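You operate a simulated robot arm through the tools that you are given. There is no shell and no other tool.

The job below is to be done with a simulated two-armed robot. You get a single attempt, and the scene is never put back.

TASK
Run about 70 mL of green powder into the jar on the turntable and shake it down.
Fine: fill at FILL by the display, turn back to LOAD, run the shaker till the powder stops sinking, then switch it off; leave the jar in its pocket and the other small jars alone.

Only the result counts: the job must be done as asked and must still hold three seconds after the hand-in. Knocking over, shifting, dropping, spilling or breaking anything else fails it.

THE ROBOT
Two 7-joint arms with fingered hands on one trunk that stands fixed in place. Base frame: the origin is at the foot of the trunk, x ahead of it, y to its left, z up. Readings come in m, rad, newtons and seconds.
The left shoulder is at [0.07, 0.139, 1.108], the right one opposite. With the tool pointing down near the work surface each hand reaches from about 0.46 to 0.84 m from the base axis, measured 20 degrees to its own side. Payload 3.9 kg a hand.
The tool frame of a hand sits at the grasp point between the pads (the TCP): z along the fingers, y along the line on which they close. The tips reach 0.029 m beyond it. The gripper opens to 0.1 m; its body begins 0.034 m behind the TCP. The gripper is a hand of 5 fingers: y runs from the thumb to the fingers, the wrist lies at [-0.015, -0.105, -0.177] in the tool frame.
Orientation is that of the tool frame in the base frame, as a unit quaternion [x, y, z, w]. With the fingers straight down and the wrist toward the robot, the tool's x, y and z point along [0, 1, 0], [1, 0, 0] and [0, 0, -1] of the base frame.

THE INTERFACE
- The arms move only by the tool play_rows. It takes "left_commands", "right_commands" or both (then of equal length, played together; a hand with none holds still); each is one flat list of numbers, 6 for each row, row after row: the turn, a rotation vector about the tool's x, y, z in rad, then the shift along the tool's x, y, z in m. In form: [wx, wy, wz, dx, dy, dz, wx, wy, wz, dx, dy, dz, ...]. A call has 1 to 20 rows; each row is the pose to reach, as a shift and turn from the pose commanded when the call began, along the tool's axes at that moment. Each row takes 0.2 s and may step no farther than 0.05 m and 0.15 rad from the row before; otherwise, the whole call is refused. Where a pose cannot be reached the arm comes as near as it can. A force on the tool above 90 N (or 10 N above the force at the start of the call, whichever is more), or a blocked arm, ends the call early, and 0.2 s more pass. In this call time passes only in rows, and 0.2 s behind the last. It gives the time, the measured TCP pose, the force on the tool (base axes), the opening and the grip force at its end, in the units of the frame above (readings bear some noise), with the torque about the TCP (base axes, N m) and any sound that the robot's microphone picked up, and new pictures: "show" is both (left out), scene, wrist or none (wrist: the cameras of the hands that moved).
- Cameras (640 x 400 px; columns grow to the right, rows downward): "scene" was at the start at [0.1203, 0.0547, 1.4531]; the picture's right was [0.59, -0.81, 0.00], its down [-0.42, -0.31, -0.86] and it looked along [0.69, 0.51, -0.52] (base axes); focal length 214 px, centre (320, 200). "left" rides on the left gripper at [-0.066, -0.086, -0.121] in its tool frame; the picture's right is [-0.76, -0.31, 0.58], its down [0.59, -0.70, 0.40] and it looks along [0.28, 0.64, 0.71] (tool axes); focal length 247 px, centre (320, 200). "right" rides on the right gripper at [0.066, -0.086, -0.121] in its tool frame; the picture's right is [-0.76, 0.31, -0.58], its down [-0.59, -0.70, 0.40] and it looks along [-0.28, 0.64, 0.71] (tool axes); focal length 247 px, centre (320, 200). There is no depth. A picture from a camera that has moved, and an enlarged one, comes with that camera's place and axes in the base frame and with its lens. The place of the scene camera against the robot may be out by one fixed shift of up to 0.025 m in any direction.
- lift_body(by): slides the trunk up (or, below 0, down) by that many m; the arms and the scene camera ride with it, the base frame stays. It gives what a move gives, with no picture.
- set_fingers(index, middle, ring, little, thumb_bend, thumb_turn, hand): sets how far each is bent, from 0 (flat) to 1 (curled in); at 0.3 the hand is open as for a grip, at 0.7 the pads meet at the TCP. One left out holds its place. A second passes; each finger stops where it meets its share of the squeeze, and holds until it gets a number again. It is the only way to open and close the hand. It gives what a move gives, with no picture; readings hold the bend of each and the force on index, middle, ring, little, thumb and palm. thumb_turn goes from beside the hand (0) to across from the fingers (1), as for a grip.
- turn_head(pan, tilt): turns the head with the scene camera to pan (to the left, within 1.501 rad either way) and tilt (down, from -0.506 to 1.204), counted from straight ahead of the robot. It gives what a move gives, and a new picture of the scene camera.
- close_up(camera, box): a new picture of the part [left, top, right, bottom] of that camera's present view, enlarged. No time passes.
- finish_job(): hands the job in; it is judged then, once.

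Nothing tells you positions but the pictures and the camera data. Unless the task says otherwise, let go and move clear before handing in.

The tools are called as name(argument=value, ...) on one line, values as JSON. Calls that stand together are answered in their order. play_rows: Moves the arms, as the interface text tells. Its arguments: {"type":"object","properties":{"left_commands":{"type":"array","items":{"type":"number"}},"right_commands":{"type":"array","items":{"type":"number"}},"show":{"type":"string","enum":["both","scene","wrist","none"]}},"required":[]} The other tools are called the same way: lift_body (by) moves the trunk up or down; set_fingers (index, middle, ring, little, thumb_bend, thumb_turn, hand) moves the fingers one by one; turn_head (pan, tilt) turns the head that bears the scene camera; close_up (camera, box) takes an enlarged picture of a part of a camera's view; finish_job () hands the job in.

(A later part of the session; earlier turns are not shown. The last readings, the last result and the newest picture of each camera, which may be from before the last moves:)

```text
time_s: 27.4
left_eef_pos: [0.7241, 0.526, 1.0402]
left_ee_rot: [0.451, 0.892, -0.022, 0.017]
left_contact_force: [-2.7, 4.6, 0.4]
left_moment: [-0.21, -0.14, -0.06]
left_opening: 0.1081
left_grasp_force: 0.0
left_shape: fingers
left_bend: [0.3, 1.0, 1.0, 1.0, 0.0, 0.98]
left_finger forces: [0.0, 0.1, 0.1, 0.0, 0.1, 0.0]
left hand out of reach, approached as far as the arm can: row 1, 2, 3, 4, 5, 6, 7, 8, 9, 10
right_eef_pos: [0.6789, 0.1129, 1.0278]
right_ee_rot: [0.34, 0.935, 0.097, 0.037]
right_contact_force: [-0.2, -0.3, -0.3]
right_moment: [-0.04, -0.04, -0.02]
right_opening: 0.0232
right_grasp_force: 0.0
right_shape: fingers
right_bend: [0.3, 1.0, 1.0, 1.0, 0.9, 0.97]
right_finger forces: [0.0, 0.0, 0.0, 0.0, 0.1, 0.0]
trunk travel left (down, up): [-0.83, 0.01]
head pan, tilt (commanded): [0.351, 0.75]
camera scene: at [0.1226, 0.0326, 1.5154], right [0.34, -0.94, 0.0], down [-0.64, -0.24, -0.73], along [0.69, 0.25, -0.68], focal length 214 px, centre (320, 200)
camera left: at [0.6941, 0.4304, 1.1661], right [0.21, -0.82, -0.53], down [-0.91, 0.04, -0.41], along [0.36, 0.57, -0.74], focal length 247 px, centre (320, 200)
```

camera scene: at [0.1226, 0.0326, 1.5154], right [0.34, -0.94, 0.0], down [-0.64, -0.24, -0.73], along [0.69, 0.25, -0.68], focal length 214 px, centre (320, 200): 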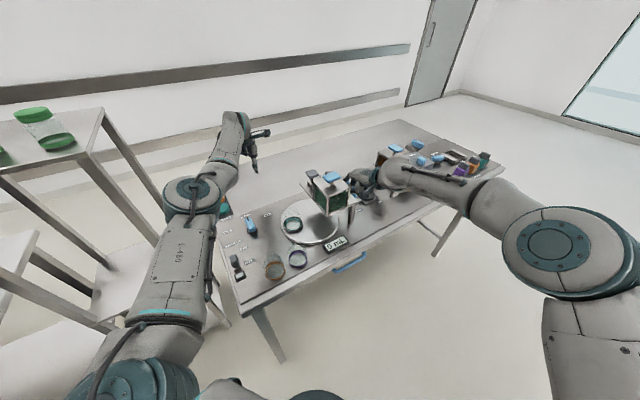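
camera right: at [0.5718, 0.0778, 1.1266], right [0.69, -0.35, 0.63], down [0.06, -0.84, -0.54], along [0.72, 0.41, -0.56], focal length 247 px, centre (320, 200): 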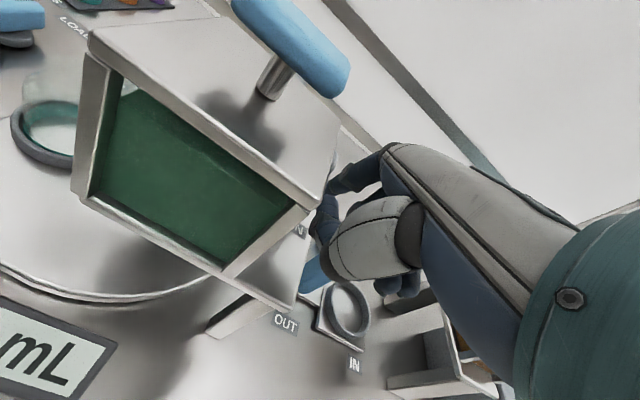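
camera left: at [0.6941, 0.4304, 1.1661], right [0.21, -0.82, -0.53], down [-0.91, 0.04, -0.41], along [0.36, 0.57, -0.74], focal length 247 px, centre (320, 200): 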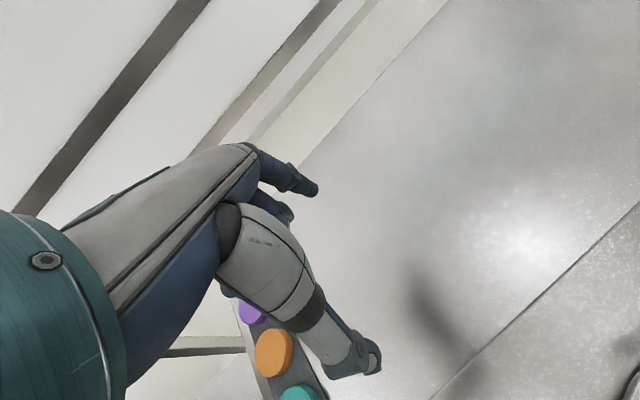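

The left arm went the wrong way (joint limits), and there's a small force reading. I'll look closely before moving further, to make sure nothing is touched.

close_up(camera="scene", box=[140, 90, 300, 270])

close_up(camera="left", box=[180, 130, 420, 400])

```text
2.22 times, centred on (220, 180) of scene
camera zoom: at [0.1226, 0.0326, 1.5154], right [0.34, -0.94, 0.0], down [-0.64, -0.24, -0.73], along [0.69, 0.25, -0.68], focal length 477 px, centre (542, 244)
```

zoom: 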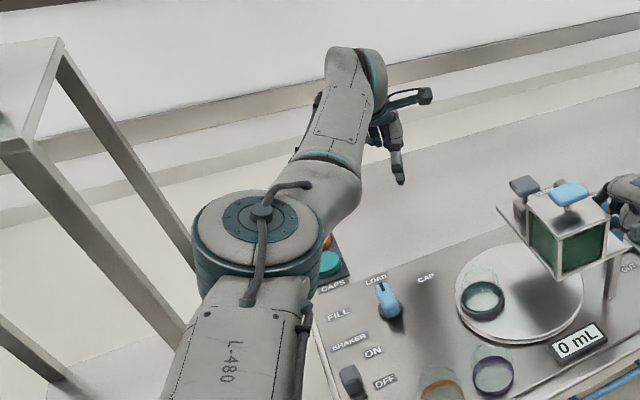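

```text
1.48 times, centred on (300, 265) of left
camera zoom: at [0.6941, 0.4304, 1.1661], right [0.21, -0.82, -0.53], down [-0.91, 0.04, -0.41], along [0.36, 0.57, -0.74], focal length 366 px, centre (350, 104)
```

zoom: 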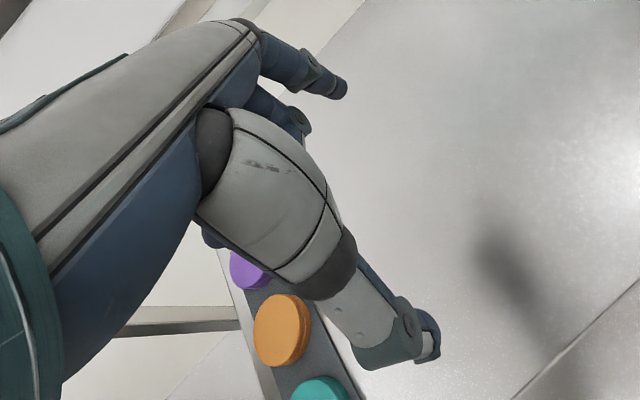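

Nothing seems touched; the hand hovers over the caps rack, about 10 cm above it. I'll lift the left hand straight up first, then retreat to its well-conditioned starting area.

play_rows(left_commands=[0, 0, 0, 0, 0, -0.045, 0, 0, 0, 0, 0, -0.09, 0, 0, 0, 0, 0, -0.135, 0, 0, 0, 0.0259, -0.0321, -0.1546, 0, 0, 0, 0.0518, -0.0643, -0.1741, 0, 0, 0, 0.0777, -0.0964, -0.1937, 0, 0, 0, 0.1036, -0.1286, -0.2132, 0, 0, 0, 0.1296, -0.1607, -0.2328, 0, 0, 0, 0.1555, -0.1928, -0.2523, 0, 0, 0, 0.1814, -0.225, -0.2719, 0, 0, 0, 0.2073, -0.2571, -0.2914, 0, 0, 0, 0.2332, -0.2893, -0.311, 0, 0, 0, 0.2591, -0.3214, -0.3305, 0, 0, 0, 0.285, -0.3535, -0.35], show="both")

```text
time_s: 30.4
left_eef_pos: [0.334, 0.6181, 1.497]
left_ee_rot: [0.439, 0.898, 0.001, -0.005]
left_contact_force: [-0.5, 0.6, -0.2]
left_moment: [0.01, 0.0, -0.04]
left_opening: 0.1083
left_grasp_force: 0.0
left_shape: fingers
left_bend: [0.3, 1.0, 1.0, 1.0, 0.0, 0.98]
left_finger forces: [0.0, 0.1, 0.1, 0.0, 0.0, 0.0]
left hand out of reach, approached as far as the arm can: row 3, 4, 5, 6, 7, 8, 9, 10, 11, 12, 13, 14
right_eef_pos: [0.6808, 0.1091, 1.0263]
right_ee_rot: [0.341, 0.934, 0.1, 0.037]
right_contact_force: [0.2, -0.6, 0.3]
right_moment: [0.01, -0.02, 0.02]
right_opening: 0.0235
right_grasp_force: 0.1
right_shape: fingers
right_bend: [0.3, 1.0, 1.0, 1.0, 0.9, 0.97]
right_finger forces: [0.0, 0.1, 0.0, 0.0, 0.1, 0.0]
trunk travel left (down, up): [-0.83, 0.01]
head pan, tilt (commanded): [0.351, 0.75]
camera scene: at [0.1255, 0.0282, 1.5151], right [0.34, -0.94, 0.0], down [-0.64, -0.23, -0.73], along [0.69, 0.25, -0.68], focal length 214 px, centre (320, 200)
camera left: at [0.3077, 0.5128, 1.617], right [0.22, -0.78, -0.58], down [-0.92, 0.03, -0.39], along [0.33, 0.62, -0.71], focal length 247 px, centre (320, 200)
```

scene: 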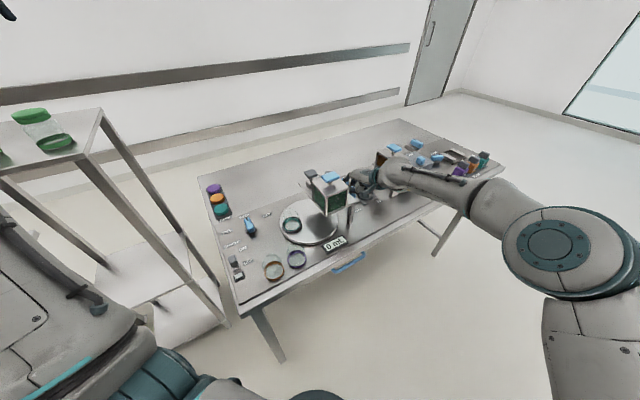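
left: 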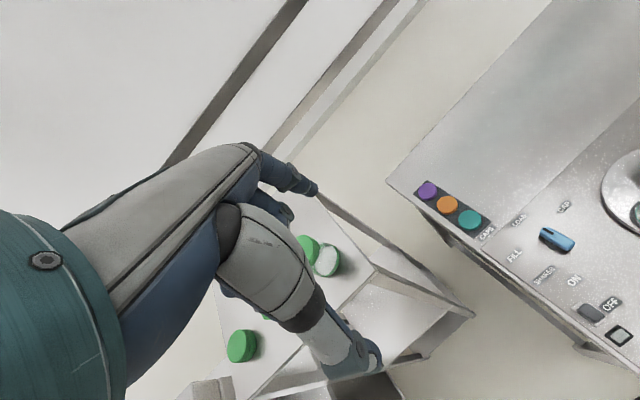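

The left hand is clear, at (0.33, 0.62, 1.50), and nothing was disturbed. I'll now approach the knob from above with the natural hand direction: first sideways over the table, then down.

play_rows(left_commands=[0, 0, 0, -0.0365, -0.0073, 0.0167, 0, 0, 0, -0.073, -0.0147, 0.0333, 0, 0, 0, -0.1095, -0.022, 0.05, 0, 0, 0, -0.146, -0.0294, 0.0667, 0, 0, 0, -0.1826, -0.0367, 0.0833, 0, 0, 0, -0.2191, -0.0441, 0.1, 0, 0, 0, -0.2262, -0.0373, 0.1429, 0, 0, 0, -0.2333, -0.0306, 0.1857, 0, 0, 0, -0.2404, -0.0238, 0.2286, 0, 0, 0, -0.2475, -0.017, 0.2714, 0, 0, 0, -0.2546, -0.0102, 0.3143, 0, 0, 0, -0.2617, -0.0035, 0.3571, 0, 0, 0, -0.2688, 0.0033, 0.4], show="both")

```text
time_s: 33.2
left_eef_pos: [0.723, 0.4469, 1.2152]
left_ee_rot: [0.438, 0.899, 0.002, -0.001]
left_contact_force: [0.5, -1.1, 0.0]
left_moment: [0.03, -0.01, -0.01]
left_opening: 0.1082
left_grasp_force: 0.0
left_shape: fingers
left_bend: [0.3, 1.0, 1.0, 1.0, 0.0, 0.98]
left_finger forces: [0.0, 0.0, 0.0, 0.0, 0.1, 0.0]
left hand out of reach, approached as far as the arm can: row 1, 2, 3, 4, 5, 6, 7, 8, 9, 10, 11, 12, 13
right_eef_pos: [0.6813, 0.1074, 1.0275]
right_ee_rot: [0.341, 0.934, 0.1, 0.036]
right_contact_force: [0.9, -0.5, -0.9]
right_moment: [0.06, 0.01, 0.0]
right_opening: 0.0234
right_grasp_force: 0.0
right_shape: fingers
right_bend: [0.3, 1.0, 1.0, 1.0, 0.9, 0.97]
right_finger forces: [0.1, 0.0, 0.1, 0.0, 0.0, 0.0]
trunk travel left (down, up): [-0.83, 0.01]
head pan, tilt (commanded): [0.351, 0.75]
camera scene: at [0.125, 0.0253, 1.5153], right [0.34, -0.94, 0.0], down [-0.64, -0.23, -0.73], along [0.69, 0.25, -0.68], focal length 214 px, centre (320, 200)
camera left: at [0.6969, 0.343, 1.3361], right [0.22, -0.78, -0.58], down [-0.92, 0.03, -0.4], along [0.33, 0.62, -0.71], focal length 247 px, centre (320, 200)
```

scene: 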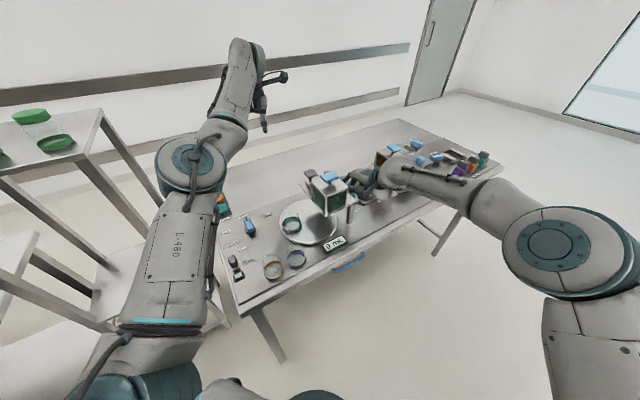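
left: 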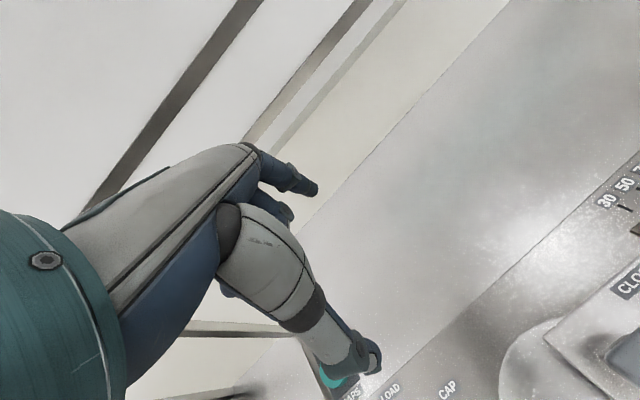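

The left arm has become fully stretched and its elbow doesn't bend back for inward commands. I'll look at the elbow's geometry to find which way it flexes.

close_up(camera="scene", box=[90, 20, 310, 240])

close_up(camera="scene", box=[0, 160, 300, 400])

```text
1.82 times, centred on (200, 130) of scene
camera zoom: at [0.125, 0.0253, 1.5153], right [0.34, -0.94, 0.0], down [-0.64, -0.23, -0.73], along [0.69, 0.25, -0.68], focal length 390 px, centre (538, 327)
```

zoom: 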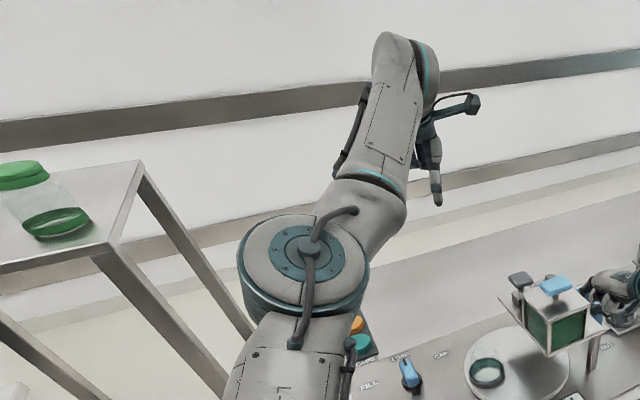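

```text
1.67 times, centred on (150, 280) of scene
camera zoom: at [0.125, 0.0253, 1.5153], right [0.34, -0.94, 0.0], down [-0.64, -0.23, -0.73], along [0.69, 0.25, -0.68], focal length 358 px, centre (603, 67)
```

zoom: 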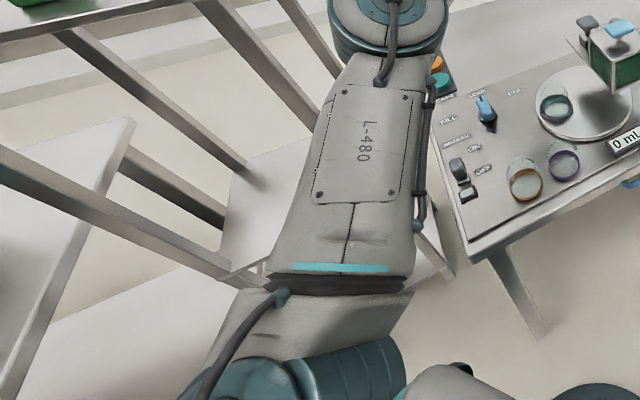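

The elbow appears bent past straight on the wrong side, so inward moves can't flex it. I'll sweep the left hand up and left at full stretch so the elbow passes through straight, then draw it in to the starting area.

play_rows(left_commands=[0, 0, 0, -0.0117, 0.0442, -0.015, 0, 0, 0, 0.026, 0.0417, -0.0462, 0, 0, 0, 0.0642, 0.036, -0.0761, 0, 0, 0, 0.1029, 0.0274, -0.1046, 0, 0, 0, 0.1419, 0.0158, -0.1317, 0, 0, 0, 0.1809, 0.001, -0.157, 0, 0, 0, 0.2199, -0.0166, -0.1806, 0, 0, 0, 0.2586, -0.0371, -0.2024, 0, 0, 0, 0.2844, -0.0659, -0.2084, 0, 0, 0, 0.3068, -0.1029, -0.2065, 0, 0, 0, 0.3251, -0.1435, -0.1992, 0, 0, 0, 0.3331, -0.1773, -0.1866, 0, 0, 0, 0.3391, -0.2104, -0.173, 0, 0, 0, 0.3365, -0.2367, -0.1557], show="scene")

```text
time_s: 36.2
left_eef_pos: [0.3849, 0.6438, 1.4546]
left_ee_rot: [0.439, 0.899, 0.001, -0.001]
left_contact_force: [0.4, 0.3, -0.4]
left_moment: [-0.02, 0.03, 0.03]
left_opening: 0.108
left_grasp_force: 0.1
left_shape: fingers
left_bend: [0.3, 1.0, 1.0, 1.0, 0.0, 0.98]
left_finger forces: [0.0, 0.0, 0.0, 0.0, 0.0, 0.1]
left hand out of reach, approached as far as the arm can: row 1, 2, 3, 4, 5, 6, 7, 8, 9, 11, 12, 13, 14
right_eef_pos: [0.6821, 0.1106, 1.0259]
right_ee_rot: [0.341, 0.934, 0.098, 0.036]
right_contact_force: [0.5, 0.6, -0.7]
right_moment: [-0.02, 0.0, -0.03]
right_opening: 0.0234
right_grasp_force: 0.0
right_shape: fingers
right_bend: [0.3, 1.0, 1.0, 1.0, 0.9, 0.97]
right_finger forces: [0.1, 0.1, 0.1, 0.1, 0.1, 0.0]
trunk travel left (down, up): [-0.83, 0.01]
head pan, tilt (commanded): [0.351, 0.75]
camera scene: at [0.1262, 0.0298, 1.5151], right [0.34, -0.94, 0.0], down [-0.64, -0.23, -0.73], along [0.69, 0.25, -0.68], focal length 214 px, centre (320, 200)
```

scene: 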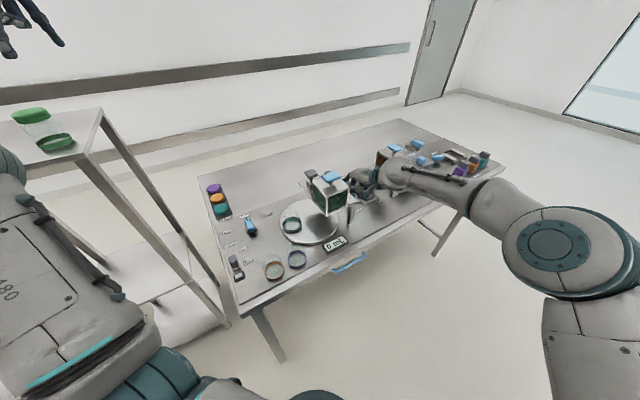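

The elbow still seems locked near straight. I'll turn the head to look at the left arm directly.

turn_head(pan=1.2, tilt=0.35)

```text
time_s: 37.3
left_eef_pos: [0.3852, 0.6438, 1.4541]
left_ee_rot: [0.439, 0.899, 0.0, -0.001]
left_contact_force: [-0.2, 0.3, 0.2]
left_moment: [-0.01, 0.03, 0.04]
left_opening: 0.1081
left_grasp_force: 0.1
left_shape: fingers
left_bend: [0.3, 1.0, 1.0, 1.0, 0.0, 0.98]
left_finger forces: [0.0, 0.0, 0.1, 0.1, 0.1, 0.0]
right_eef_pos: [0.6818, 0.1101, 1.0269]
right_ee_rot: [0.34, 0.935, 0.099, 0.036]
right_contact_force: [0.0, 0.8, -0.1]
right_moment: [0.06, 0.01, 0.03]
right_opening: 0.0233
right_grasp_force: 0.1
right_shape: fingers
right_bend: [0.3, 1.0, 1.0, 1.0, 0.9, 0.97]
right_finger forces: [0.0, 0.0, 0.0, 0.0, 0.0, 0.0]
trunk travel left (down, up): [-0.83, 0.01]
head pan, tilt (commanded): [1.201, 0.351]
camera scene: at [0.0817, 0.0881, 1.5507], right [0.93, -0.36, 0.0], down [-0.12, -0.32, -0.94], along [0.34, 0.88, -0.34], focal length 214 px, centre (320, 200)
```

scene: 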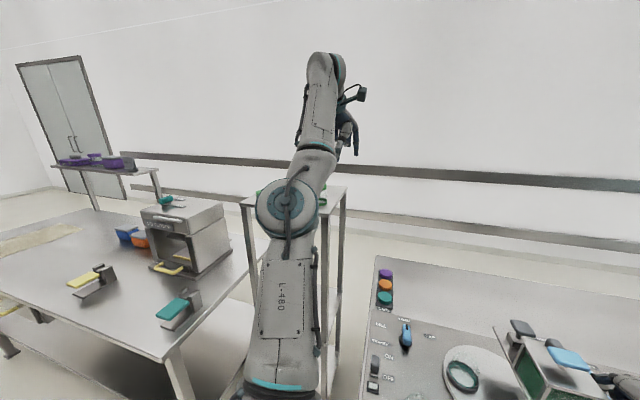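

The elbow disc lies left of the shoulder–wrist line, so the joint is on the wrong side of straight. I'll sweep the left hand further left/back at full stretch (clear space there), then draw it in so the elbow folds the right way.

play_rows(left_commands=[0, 0, -0.0436, 0.0397, -0.0082, -0.0108, 0, 0, -0.0873, 0.0828, -0.014, -0.0243, 0, 0, -0.1309, 0.1248, -0.0252, -0.0332, 0, 0, -0.1745, 0.1622, -0.0445, -0.0341, 0, 0, -0.2182, 0.1966, -0.068, -0.0303, 0, 0, -0.2618, 0.2298, -0.0929, -0.0252, 0, 0, -0.3054, 0.2619, -0.1189, -0.0189, 0, 0, -0.3491, 0.2927, -0.146, -0.0113, 0, 0, -0.3927, 0.3223, -0.1741, -0.0024, 0, 0, -0.4363, 0.3505, -0.2032, 0.0077, 0, 0, -0.48, 0.377, -0.2333, 0.019, 0, 0, -0.5236, 0.4021, -0.2642, 0.0314, 0, 0, -0.5236, 0.3977, -0.3007, 0.0617, 0, 0, -0.5236, 0.385, -0.3261, 0.0871, 0, 0, -0.5236, 0.3705, -0.3499, 0.1121, 0, 0, -0.5236, 0.3502, -0.3639, 0.1323, 0, 0, -0.5236, 0.3251, -0.3691, 0.1478], show="scene")

```text
time_s: 40.9
left_eef_pos: [-0.1053, 0.6709, 1.305]
left_ee_rot: [0.191, 0.982, 0.001, -0.001]
left_contact_force: [-0.2, 0.8, 0.8]
left_moment: [0.03, 0.0, 0.01]
left_opening: 0.1083
left_grasp_force: 0.1
left_shape: fingers
left_bend: [0.3, 1.0, 1.0, 1.0, 0.0, 0.98]
left_finger forces: [0.0, 0.1, 0.0, 0.0, 0.0, 0.0]
left hand out of reach, approached as far as the arm can: row 1, 2, 3, 4, 5, 6, 7, 8, 9, 10, 11, 12, 13, 14, 15, 16
right_eef_pos: [0.6823, 0.1102, 1.0273]
right_ee_rot: [0.341, 0.934, 0.099, 0.036]
right_contact_force: [-0.9, -0.2, -0.2]
right_moment: [0.02, -0.02, 0.02]
right_opening: 0.0231
right_grasp_force: 0.0
right_shape: fingers
right_bend: [0.3, 1.0, 1.0, 1.0, 0.9, 0.97]
right_finger forces: [0.0, 0.0, 0.0, 0.1, 0.0, 0.0]
trunk travel left (down, up): [-0.83, 0.01]
head pan, tilt (commanded): [1.201, 0.351]
camera scene: at [0.0824, 0.0871, 1.5508], right [0.93, -0.36, 0.0], down [-0.12, -0.32, -0.94], along [0.34, 0.88, -0.34], focal length 214 px, centre (320, 200)
```

scene: 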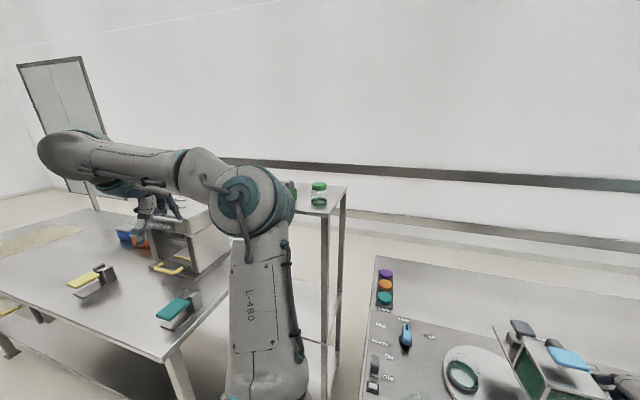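

The elbow now folds the right way. I'll bring the left hand forward to its starting area, keeping the arm well bent.

play_rows(left_commands=[0, 0, 0.0524, -0.0393, 0.0029, -0.0045, 0, 0, 0.1048, -0.0786, 0.0057, -0.009, 0, 0, 0.1572, -0.1179, 0.0086, -0.0135, 0, 0, 0.2096, -0.1572, 0.0114, -0.018, 0, 0, 0.262, -0.1965, 0.0143, -0.0225, 0, 0, 0.3144, -0.2358, 0.0171, -0.027, 0, 0, 0.3668, -0.2751, 0.02, -0.0315, 0, 0, 0.4192, -0.3144, 0.0228, -0.036, 0, 0, 0.4716, -0.3537, 0.0257, -0.0405, 0, 0, 0.524, -0.393, 0.0285, -0.045], show="none")

turn_head(pan=0.6, tilt=0.6)

```text
time_s: 43.1
left_eef_pos: [0.2702, 0.548, 1.3464]
left_ee_rot: [0.438, 0.899, 0.001, 0.0]
left_contact_force: [0.9, 0.5, -0.2]
left_moment: [0.0, -0.02, 0.02]
left_opening: 0.1082
left_grasp_force: 0.1
left_shape: fingers
left_bend: [0.3, 1.0, 1.0, 1.0, 0.0, 0.98]
left_finger forces: [0.0, 0.0, 0.0, 0.0, 0.0, 0.0]
right_eef_pos: [0.6814, 0.1099, 1.0264]
right_ee_rot: [0.341, 0.934, 0.099, 0.036]
right_contact_force: [0.0, 0.2, -0.4]
right_moment: [0.05, 0.01, 0.0]
right_opening: 0.0233
right_grasp_force: 0.0
right_shape: fingers
right_bend: [0.3, 1.0, 1.0, 1.0, 0.9, 0.97]
right_finger forces: [0.1, 0.0, 0.1, 0.1, 0.0, 0.0]
trunk travel left (down, up): [-0.83, 0.01]
head pan, tilt (commanded): [1.201, 0.351]
```

```text
time_s: 44.1
left_eef_pos: [0.2696, 0.5487, 1.3463]
left_ee_rot: [0.438, 0.899, 0.001, -0.001]
left_contact_force: [-0.2, 1.0, -0.4]
left_moment: [0.04, 0.03, -0.03]
left_opening: 0.108
left_grasp_force: 0.1
left_shape: fingers
left_bend: [0.3, 1.0, 1.0, 1.0, 0.0, 0.98]
left_finger forces: [0.0, 0.0, 0.0, 0.0, 0.1, 0.0]
right_eef_pos: [0.6812, 0.1106, 1.0265]
right_ee_rot: [0.34, 0.934, 0.098, 0.036]
right_contact_force: [0.0, 0.4, 0.3]
right_moment: [0.0, 0.0, 0.04]
right_opening: 0.0235
right_grasp_force: 0.0
right_shape: fingers
right_bend: [0.3, 1.0, 1.0, 1.0, 0.9, 0.97]
right_finger forces: [0.0, 0.0, 0.0, 0.0, 0.0, 0.1]
trunk travel left (down, up): [-0.83, 0.01]
head pan, tilt (commanded): [0.6, 0.6]
camera scene: at [0.1208, 0.0514, 1.528], right [0.57, -0.82, 0.0], down [-0.47, -0.32, -0.83], along [0.68, 0.47, -0.56], focal length 214 px, centre (320, 200)
```

scene: 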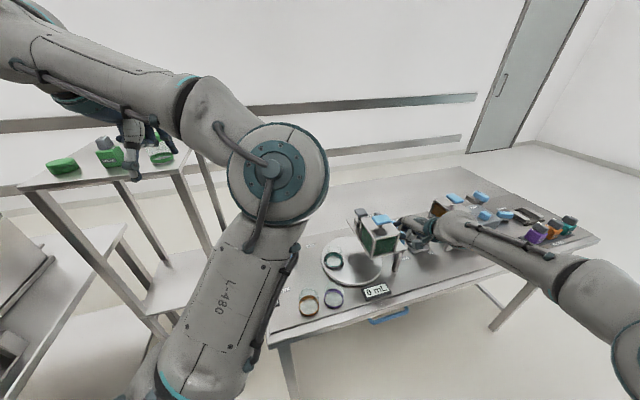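

The left arm is back in its starting posture. I'll move the left hand to a point above the right side of the selector knob, in one slow descent.

play_rows(left_commands=[0, 0, 0, -0.0282, 0.0107, 0.0329, 0, 0, 0, -0.0564, 0.0213, 0.0658, 0, 0, 0, -0.0847, 0.032, 0.0987, 0, 0, 0, -0.1129, 0.0427, 0.1316, 0, 0, 0, -0.1411, 0.0533, 0.1644, 0, 0, 0, -0.1693, 0.064, 0.1973, 0, 0, 0, -0.1976, 0.0747, 0.2302, 0, 0, 0, -0.2258, 0.0853, 0.2631, 0, 0, 0, -0.254, 0.096, 0.296], show="both")

```text
time_s: 46.1
left_eef_pos: [0.4999, 0.4206, 1.0533]
left_ee_rot: [0.432, 0.902, 0.006, 0.003]
left_contact_force: [-0.3, 0.2, 0.0]
left_moment: [-0.01, 0.02, 0.01]
left_opening: 0.1081
left_grasp_force: 0.0
left_shape: fingers
left_bend: [0.3, 1.0, 1.0, 1.0, 0.0, 0.98]
left_finger forces: [0.1, 0.0, 0.0, 0.0, 0.0, 0.0]
right_eef_pos: [0.6827, 0.1114, 1.026]
right_ee_rot: [0.34, 0.935, 0.099, 0.036]
right_contact_force: [0.7, 0.4, -1.1]
right_moment: [0.01, -0.01, -0.02]
right_opening: 0.0233
right_grasp_force: 0.2
right_shape: fingers
right_bend: [0.3, 1.0, 1.0, 1.0, 0.9, 0.97]
right_finger forces: [0.1, 0.0, 0.1, 0.0, 0.1, 0.1]
trunk travel left (down, up): [-0.83, 0.01]
head pan, tilt (commanded): [0.6, 0.6]
camera scene: at [0.1214, 0.0517, 1.528], right [0.57, -0.83, 0.0], down [-0.47, -0.32, -0.82], along [0.68, 0.47, -0.57], focal length 214 px, centre (320, 200)
camera left: at [0.4735, 0.3147, 1.1729], right [0.24, -0.78, -0.58], down [-0.91, 0.02, -0.41], along [0.33, 0.63, -0.7], focal length 247 px, centre (320, 200)
```

scene: 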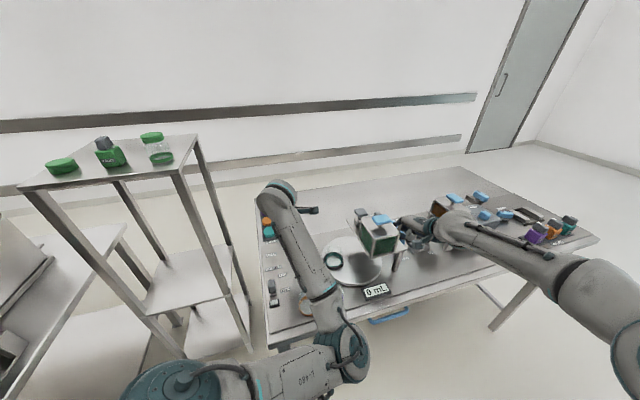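
left: 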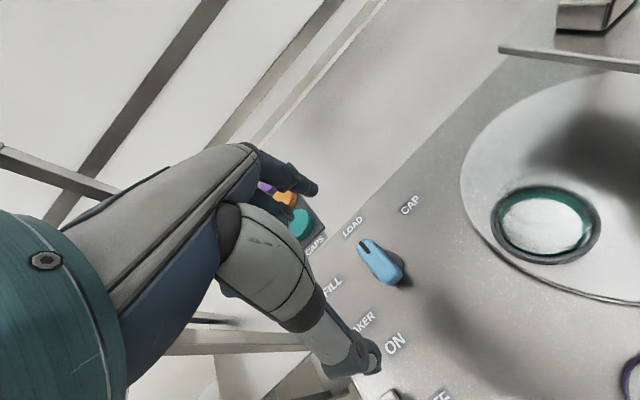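

The left hand hovers over the control area with the elbow in front of the table. I'll descend partway to the knob's right side and check the index position against it.

play_rows(left_commands=[0, 0, 0, -0.0048, -0.002, 0.0327, 0, 0, 0, -0.0097, -0.004, 0.0653, 0, 0, 0, -0.0145, -0.006, 0.098], show="both")

close_up(camera="left", box=[260, 120, 480, 400])

close_up(camera="scene", box=[220, 160, 420, 400])

```text
time_s: 47.1
left_eef_pos: [0.5027, 0.4368, 0.9836]
left_ee_rot: [0.413, 0.91, 0.039, 0.0]
left_contact_force: [0.0, -0.7, 0.5]
left_moment: [0.03, 0.04, -0.01]
left_opening: 0.108
left_grasp_force: 0.1
left_shape: fingers
left_bend: [0.3, 1.0, 1.0, 1.0, 0.0, 0.98]
left_finger forces: [0.1, 0.1, 0.1, 0.1, 0.0, 0.1]
right_eef_pos: [0.6802, 0.1099, 1.0264]
right_ee_rot: [0.34, 0.935, 0.098, 0.036]
right_contact_force: [-0.3, 0.0, -0.7]
right_moment: [0.01, 0.0, -0.03]
right_opening: 0.0233
right_grasp_force: 0.0
right_shape: fingers
right_bend: [0.3, 1.0, 1.0, 1.0, 0.9, 0.97]
right_finger forces: [0.0, 0.0, 0.0, 0.0, 0.1, 0.0]
trunk travel left (down, up): [-0.83, 0.01]
head pan, tilt (commanded): [0.6, 0.6]
stopped in row 3 (left hand): the arm was blocked; the commanded pose is now the measured one
camera scene: at [0.1207, 0.0513, 1.528], right [0.56, -0.83, 0.0], down [-0.47, -0.32, -0.83], along [0.68, 0.47, -0.56], focal length 214 px, centre (320, 200)
camera left: at [0.4785, 0.3246, 1.0948], right [0.29, -0.73, -0.62], down [-0.9, 0.01, -0.43], along [0.32, 0.68, -0.66], focal length 247 px, centre (320, 200)
```

scene: 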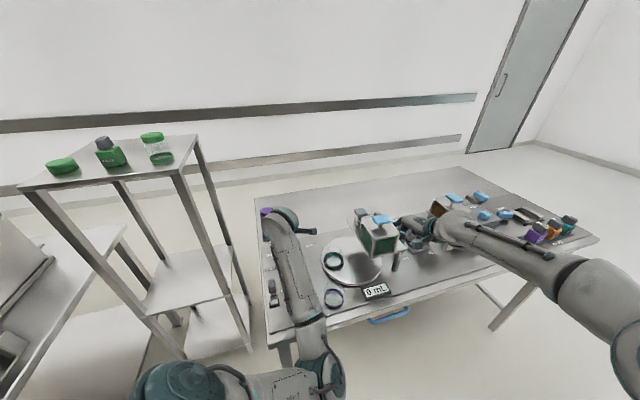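
left: 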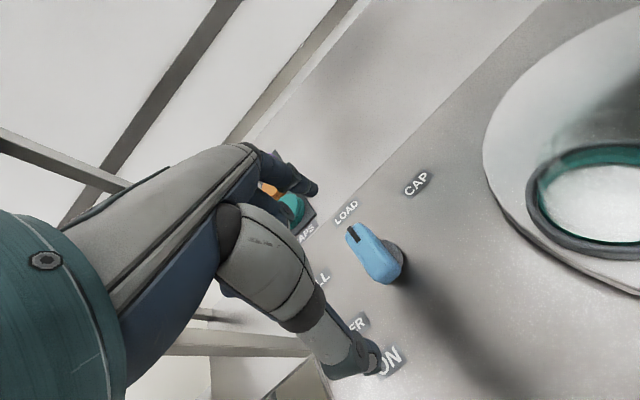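

```text
1.43 times, centred on (370, 260) of left
camera zoom: at [0.4785, 0.3246, 1.0948], right [0.29, -0.73, -0.62], down [-0.9, 0.01, -0.43], along [0.32, 0.68, -0.66], focal length 353 px, centre (249, 114)
```

zoom: 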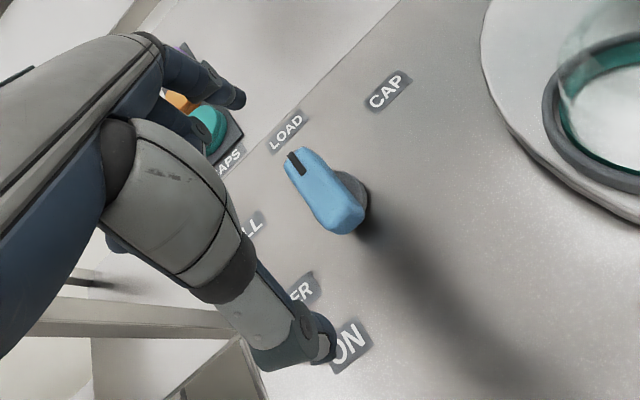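

```text
1.67 times, centred on (320, 280) of scene
camera zoom: at [0.1207, 0.0513, 1.528], right [0.56, -0.83, 0.0], down [-0.47, -0.32, -0.83], along [0.68, 0.47, -0.56], focal length 358 px, centre (320, 67)
```

zoom: 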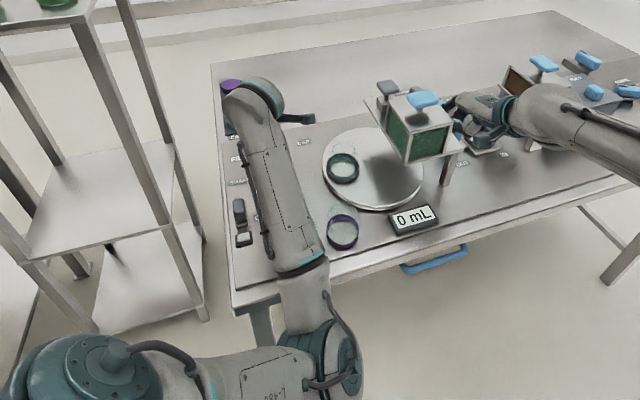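

The arm was blocked: the low forearm/elbow has come down to the table's front edge region. I'll raise the hand at once and check that the orange jar and everything else is untouched.

play_rows(left_commands=[0, 0, 0, 0.005, 0.0, -0.03, 0, 0, 0, 0.01, 0.0, -0.065, 0, 0, 0, 0.01, 0, -0.1, 0, 0, 0, 0.01, 0, -0.14], show="both")

close_up(camera="scene", box=[220, 160, 420, 400])

```text
time_s: 48.1
left_eef_pos: [0.4904, 0.4311, 1.1217]
left_ee_rot: [0.416, 0.909, 0.036, 0.0]
left_contact_force: [-0.1, 0.0, 0.7]
left_moment: [0.01, 0.03, -0.03]
left_opening: 0.1081
left_grasp_force: 0.1
left_shape: fingers
left_bend: [0.3, 1.0, 1.0, 1.0, 0.0, 0.98]
left_finger forces: [0.0, 0.0, 0.0, 0.1, 0.1, 0.0]
right_eef_pos: [0.6816, 0.1097, 1.0265]
right_ee_rot: [0.34, 0.934, 0.099, 0.036]
right_contact_force: [-0.4, -0.3, 0.3]
right_moment: [0.0, -0.02, 0.02]
right_opening: 0.0233
right_grasp_force: 0.1
right_shape: fingers
right_bend: [0.3, 1.0, 1.0, 1.0, 0.9, 0.97]
right_finger forces: [0.1, 0.0, 0.1, 0.0, 0.0, 0.1]
trunk travel left (down, up): [-0.83, 0.01]
head pan, tilt (commanded): [0.6, 0.6]
camera scene: at [0.1203, 0.0504, 1.528], right [0.56, -0.83, 0.0], down [-0.47, -0.32, -0.83], along [0.68, 0.47, -0.56], focal length 214 px, centre (320, 200)
camera left: at [0.4658, 0.3192, 1.2337], right [0.28, -0.73, -0.62], down [-0.9, 0.01, -0.43], along [0.32, 0.68, -0.66], focal length 247 px, centre (320, 200)
```

scene: 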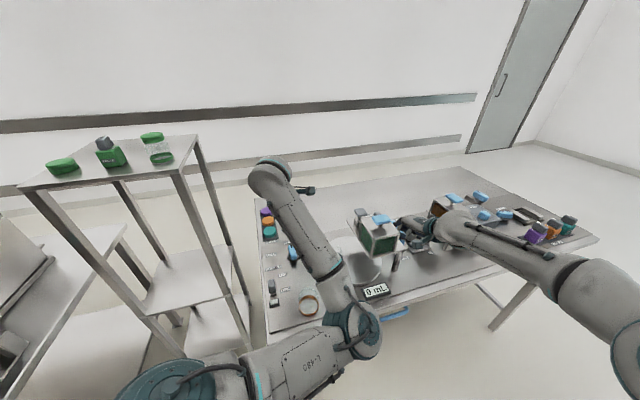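
left: 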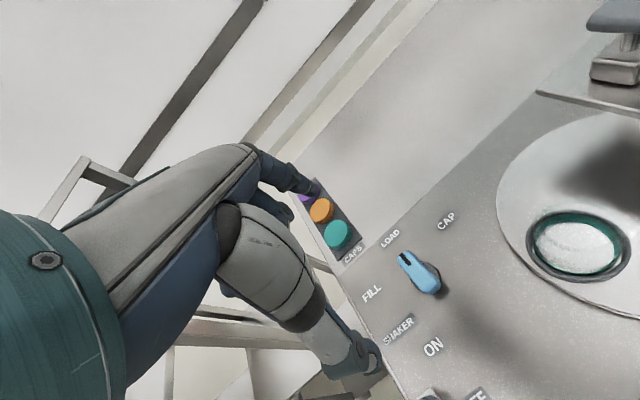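

```text
1.67 times, centred on (320, 280) of scene
camera zoom: at [0.1203, 0.0504, 1.528], right [0.56, -0.83, 0.0], down [-0.47, -0.32, -0.83], along [0.68, 0.47, -0.56], focal length 358 px, centre (320, 67)
```

zoom: 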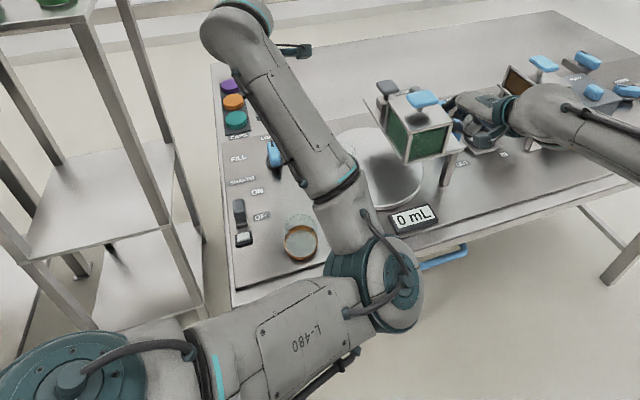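

Orange jar and the rest look intact. The elbow drops too low in close-in poses, so I'll use the hanging left thumb as the pusher instead, with all left fingers curled; that lets the arm stay more extended and higher.

set_fingers(hand="left", index=1.0)

play_rows(left_commands=[0.08, -0.01, 0, -0.0129, 0.0431, 0.0091, 0.16, -0.02, 0, -0.0258, 0.0863, 0.0183, 0.24, -0.03, 0, -0.0387, 0.1294, 0.0274], show="both")

close_up(camera="scene", box=[220, 160, 420, 400])

```text
time_s: 49.1
left_eef_pos: [0.4915, 0.4332, 1.1214]
left_ee_rot: [0.414, 0.909, 0.036, 0.0]
left_contact_force: [0.4, 0.0, -0.2]
left_moment: [-0.02, -0.02, 0.03]
left_opening: 0.0526
left_grasp_force: 0.1
left_shape: fingers
left_bend: [1.0, 1.0, 1.0, 1.0, 0.0, 0.98]
left_finger forces: [0.0, 0.1, 0.1, 0.1, 0.0, 0.1]
right_eef_pos: [0.6816, 0.1111, 1.0272]
right_ee_rot: [0.34, 0.934, 0.1, 0.035]
right_contact_force: [0.8, 0.3, -1.0]
right_moment: [-0.03, -0.02, -0.03]
right_opening: 0.0233
right_grasp_force: 0.1
right_shape: fingers
right_bend: [0.3, 1.0, 1.0, 1.0, 0.9, 0.97]
right_finger forces: [0.0, 0.0, 0.1, 0.0, 0.1, 0.1]
trunk travel left (down, up): [-0.83, 0.01]
head pan, tilt (commanded): [0.6, 0.6]
```

```text
time_s: 49.9
left_eef_pos: [0.6152, 0.4974, 1.0999]
left_ee_rot: [0.411, 0.907, -0.08, -0.036]
left_contact_force: [0.2, 0.1, 0.3]
left_moment: [-0.02, 0.0, 0.02]
left_opening: 0.0525
left_grasp_force: 0.0
left_shape: fingers
left_bend: [1.0, 1.0, 1.0, 1.0, 0.0, 0.98]
left_finger forces: [0.0, 0.0, 0.0, 0.1, 0.0, 0.0]
right_eef_pos: [0.6811, 0.1121, 1.0254]
right_ee_rot: [0.339, 0.935, 0.099, 0.036]
right_contact_force: [-0.2, 0.2, -1.1]
right_moment: [0.01, 0.02, 0.0]
right_opening: 0.0233
right_grasp_force: 0.1
right_shape: fingers
right_bend: [0.3, 1.0, 1.0, 1.0, 0.9, 0.97]
right_finger forces: [0.0, 0.1, 0.0, 0.0, 0.1, 0.0]
trunk travel left (down, up): [-0.83, 0.01]
head pan, tilt (commanded): [0.6, 0.6]
camera scene: at [0.1216, 0.0536, 1.5278], right [0.57, -0.82, 0.0], down [-0.47, -0.32, -0.82], along [0.68, 0.47, -0.57], focal length 214 px, centre (320, 200)
camera left: at [0.6128, 0.4059, 1.2341], right [0.2, -0.84, -0.51], down [-0.96, -0.06, -0.27], along [0.2, 0.55, -0.81], focal length 247 px, centre (320, 200)
```

scene: 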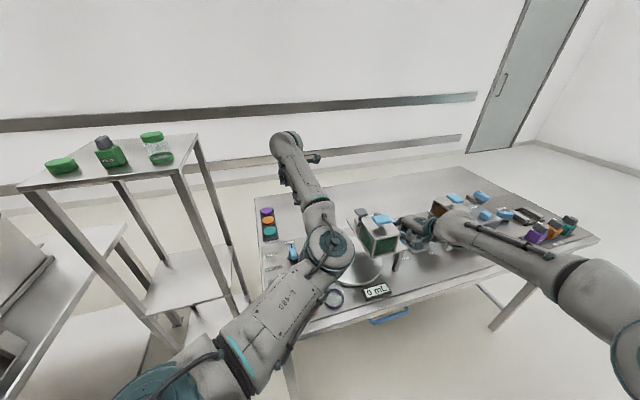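
left: 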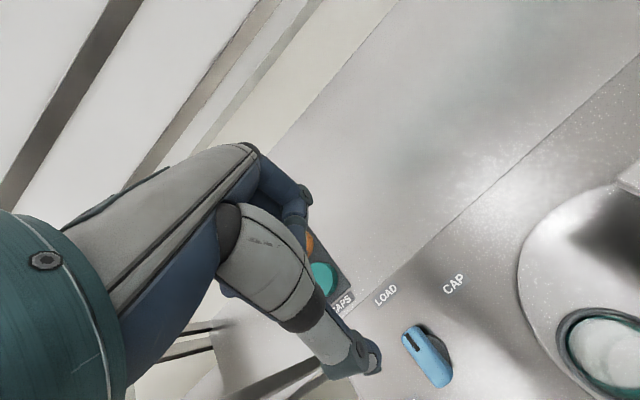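

```text
1.67 times, centred on (320, 280) of scene
camera zoom: at [0.1216, 0.0536, 1.5278], right [0.57, -0.82, 0.0], down [-0.47, -0.32, -0.82], along [0.68, 0.47, -0.57], focal length 358 px, centre (320, 67)
```

zoom: 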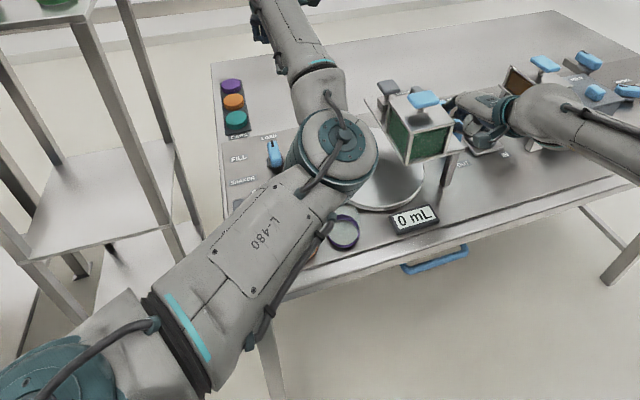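

The arm is better extended now and the elbow is high. I'll zoom in on the knob from the left camera to fix its position relative to the thumb before lowering.

close_up(camera="left", box=[320, 260, 500, 400])

```text
2.86 times, centred on (410, 330) of left
camera zoom: at [0.6128, 0.4059, 1.2341], right [0.2, -0.84, -0.51], down [-0.96, -0.06, -0.27], along [0.2, 0.55, -0.81], focal length 706 px, centre (63, -171)
```

zoom: 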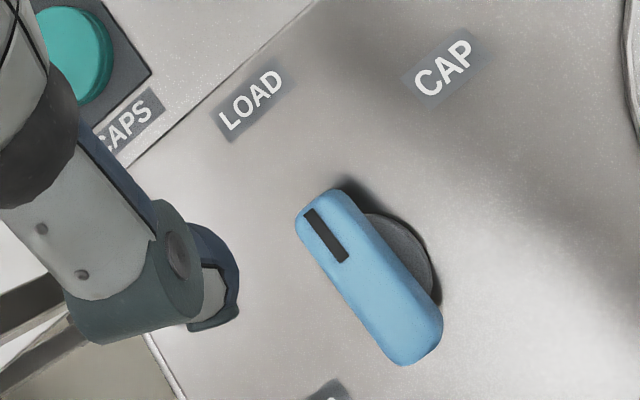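

The thumb tip projects exactly where expected, and the knob centre is at about (0.521, 0.4455). I'll lower the thumb beside the knob's right side in two stages, watching the elbow.

play_rows(left_commands=[0, 0, 0, -0.0017, 0.005, 0.038, 0, 0, 0, -0.0033, 0.0099, 0.0761, 0, 0, 0, -0.005, 0.0149, 0.1141, 0, 0, 0, -0.0066, 0.0198, 0.1522], show="both")

close_up(camera="left", box=[320, 240, 500, 400])

close_up(camera="scene", box=[220, 160, 420, 400])

```text
time_s: 50.9
left_eef_pos: [0.6149, 0.4841, 0.9443]
left_ee_rot: [0.413, 0.907, -0.079, -0.035]
left_contact_force: [-0.2, -0.5, 0.2]
left_moment: [-0.02, -0.02, 0.02]
left_opening: 0.0523
left_grasp_force: 0.1
left_shape: fingers
left_bend: [1.0, 1.0, 1.0, 1.0, 0.0, 0.98]
left_finger forces: [0.0, 0.0, 0.0, 0.1, 0.1, 0.1]
right_eef_pos: [0.6818, 0.1107, 1.0259]
right_ee_rot: [0.34, 0.934, 0.099, 0.036]
right_contact_force: [0.0, 1.3, -0.3]
right_moment: [0.02, -0.01, 0.0]
right_opening: 0.0234
right_grasp_force: 0.0
right_shape: fingers
right_bend: [0.3, 1.0, 1.0, 1.0, 0.9, 0.97]
right_finger forces: [0.0, 0.0, 0.1, 0.0, 0.0, 0.1]
trunk travel left (down, up): [-0.83, 0.01]
head pan, tilt (commanded): [0.6, 0.6]
camera scene: at [0.1217, 0.0522, 1.5279], right [0.56, -0.83, 0.0], down [-0.47, -0.32, -0.82], along [0.68, 0.47, -0.57], focal length 214 px, centre (320, 200)
camera left: at [0.6109, 0.394, 1.0785], right [0.19, -0.83, -0.52], down [-0.96, -0.06, -0.27], along [0.2, 0.55, -0.81], focal length 247 px, centre (320, 200)
```

scene: 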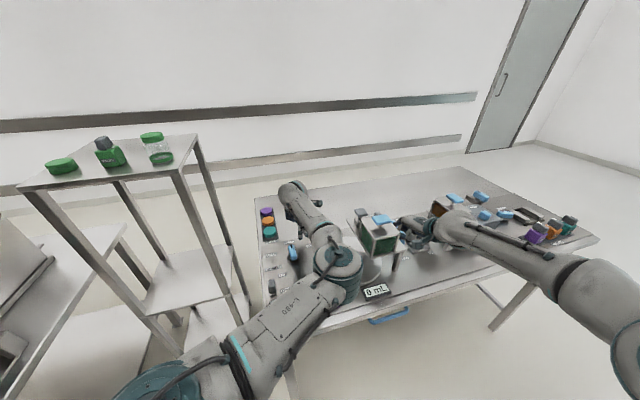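
left: 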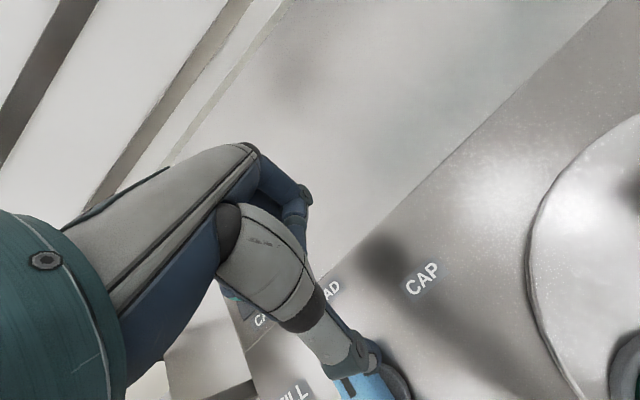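

```text
2.50 times, centred on (410, 320) of left
camera zoom: at [0.6109, 0.394, 1.0785], right [0.19, -0.83, -0.52], down [-0.96, -0.06, -0.27], along [0.2, 0.55, -0.81], focal length 617 px, centre (95, -100)
```

zoom: 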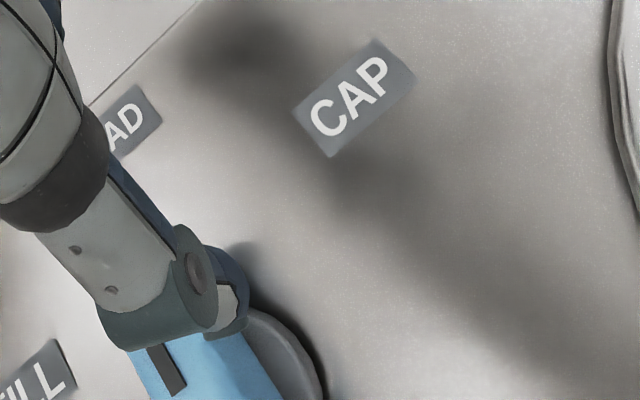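

```text
1.67 times, centred on (320, 280) of scene
camera zoom: at [0.1217, 0.0522, 1.5279], right [0.56, -0.83, 0.0], down [-0.47, -0.32, -0.82], along [0.68, 0.47, -0.57], focal length 358 px, centre (320, 67)
```

zoom: 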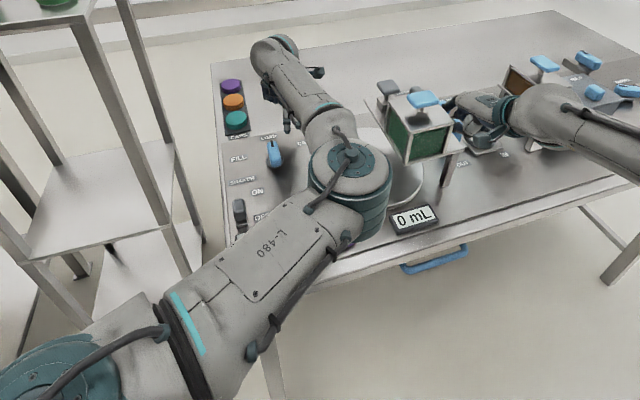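

The thumb is beside the knob's right side, still above its top; the elbow stays high. I'll lower it the last 4 cm to the knob's level.

play_rows(left_commands=[0, 0, 0, 0, 0.0036, 0.0201, 0, 0, 0, 0, 0.0072, 0.0403], show="both")

close_up(camera="left", box=[320, 240, 500, 400])

close_up(camera="scene", box=[250, 170, 350, 290])

```text
time_s: 51.5
left_eef_pos: [0.6141, 0.4818, 0.9055]
left_ee_rot: [0.413, 0.907, -0.078, -0.036]
left_contact_force: [0.7, 0.1, -0.4]
left_moment: [-0.02, -0.01, 0.04]
left_opening: 0.0526
left_grasp_force: 0.1
left_shape: fingers
left_bend: [1.0, 1.0, 1.0, 1.0, 0.0, 0.98]
left_finger forces: [0.1, 0.1, 0.0, 0.0, 0.0, 0.0]
right_eef_pos: [0.6818, 0.1112, 1.0272]
right_ee_rot: [0.34, 0.934, 0.099, 0.036]
right_contact_force: [0.4, -0.5, -0.6]
right_moment: [-0.01, 0.0, 0.0]
right_opening: 0.0232
right_grasp_force: 0.1
right_shape: fingers
right_bend: [0.3, 1.0, 1.0, 1.0, 0.9, 0.97]
right_finger forces: [0.0, 0.0, 0.0, 0.1, 0.0, 0.0]
trunk travel left (down, up): [-0.83, 0.01]
head pan, tilt (commanded): [0.6, 0.6]
camera scene: at [0.1212, 0.0519, 1.5279], right [0.56, -0.83, 0.0], down [-0.47, -0.32, -0.82], along [0.68, 0.47, -0.57], focal length 214 px, centre (320, 200)
camera left: at [0.6097, 0.3916, 1.04], right [0.19, -0.83, -0.52], down [-0.96, -0.06, -0.27], along [0.2, 0.55, -0.81], focal length 247 px, centre (320, 200)
```

scene: 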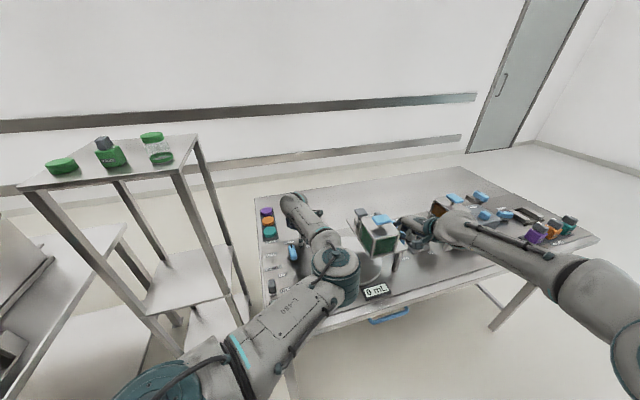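
left: 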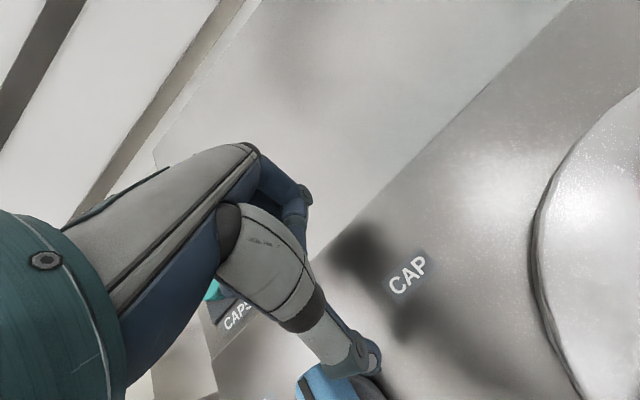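

```text
2.50 times, centred on (410, 320) of left
camera zoom: at [0.6097, 0.3916, 1.04], right [0.19, -0.83, -0.52], down [-0.96, -0.06, -0.27], along [0.2, 0.55, -0.81], focal length 617 px, centre (95, -100)
```

zoom: 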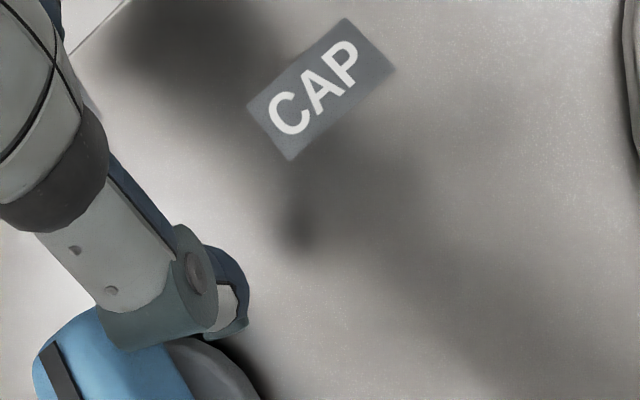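

```text
3.33 times, centred on (300, 230) of scene
camera zoom: at [0.1212, 0.0519, 1.5279], right [0.56, -0.83, 0.0], down [-0.47, -0.32, -0.82], along [0.68, 0.47, -0.57], focal length 715 px, centre (387, 100)
```

zoom: 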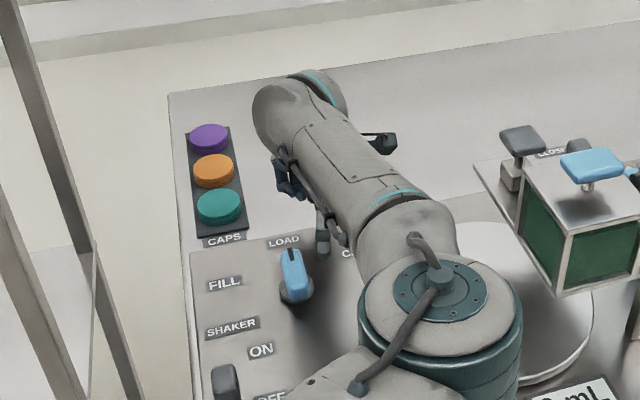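

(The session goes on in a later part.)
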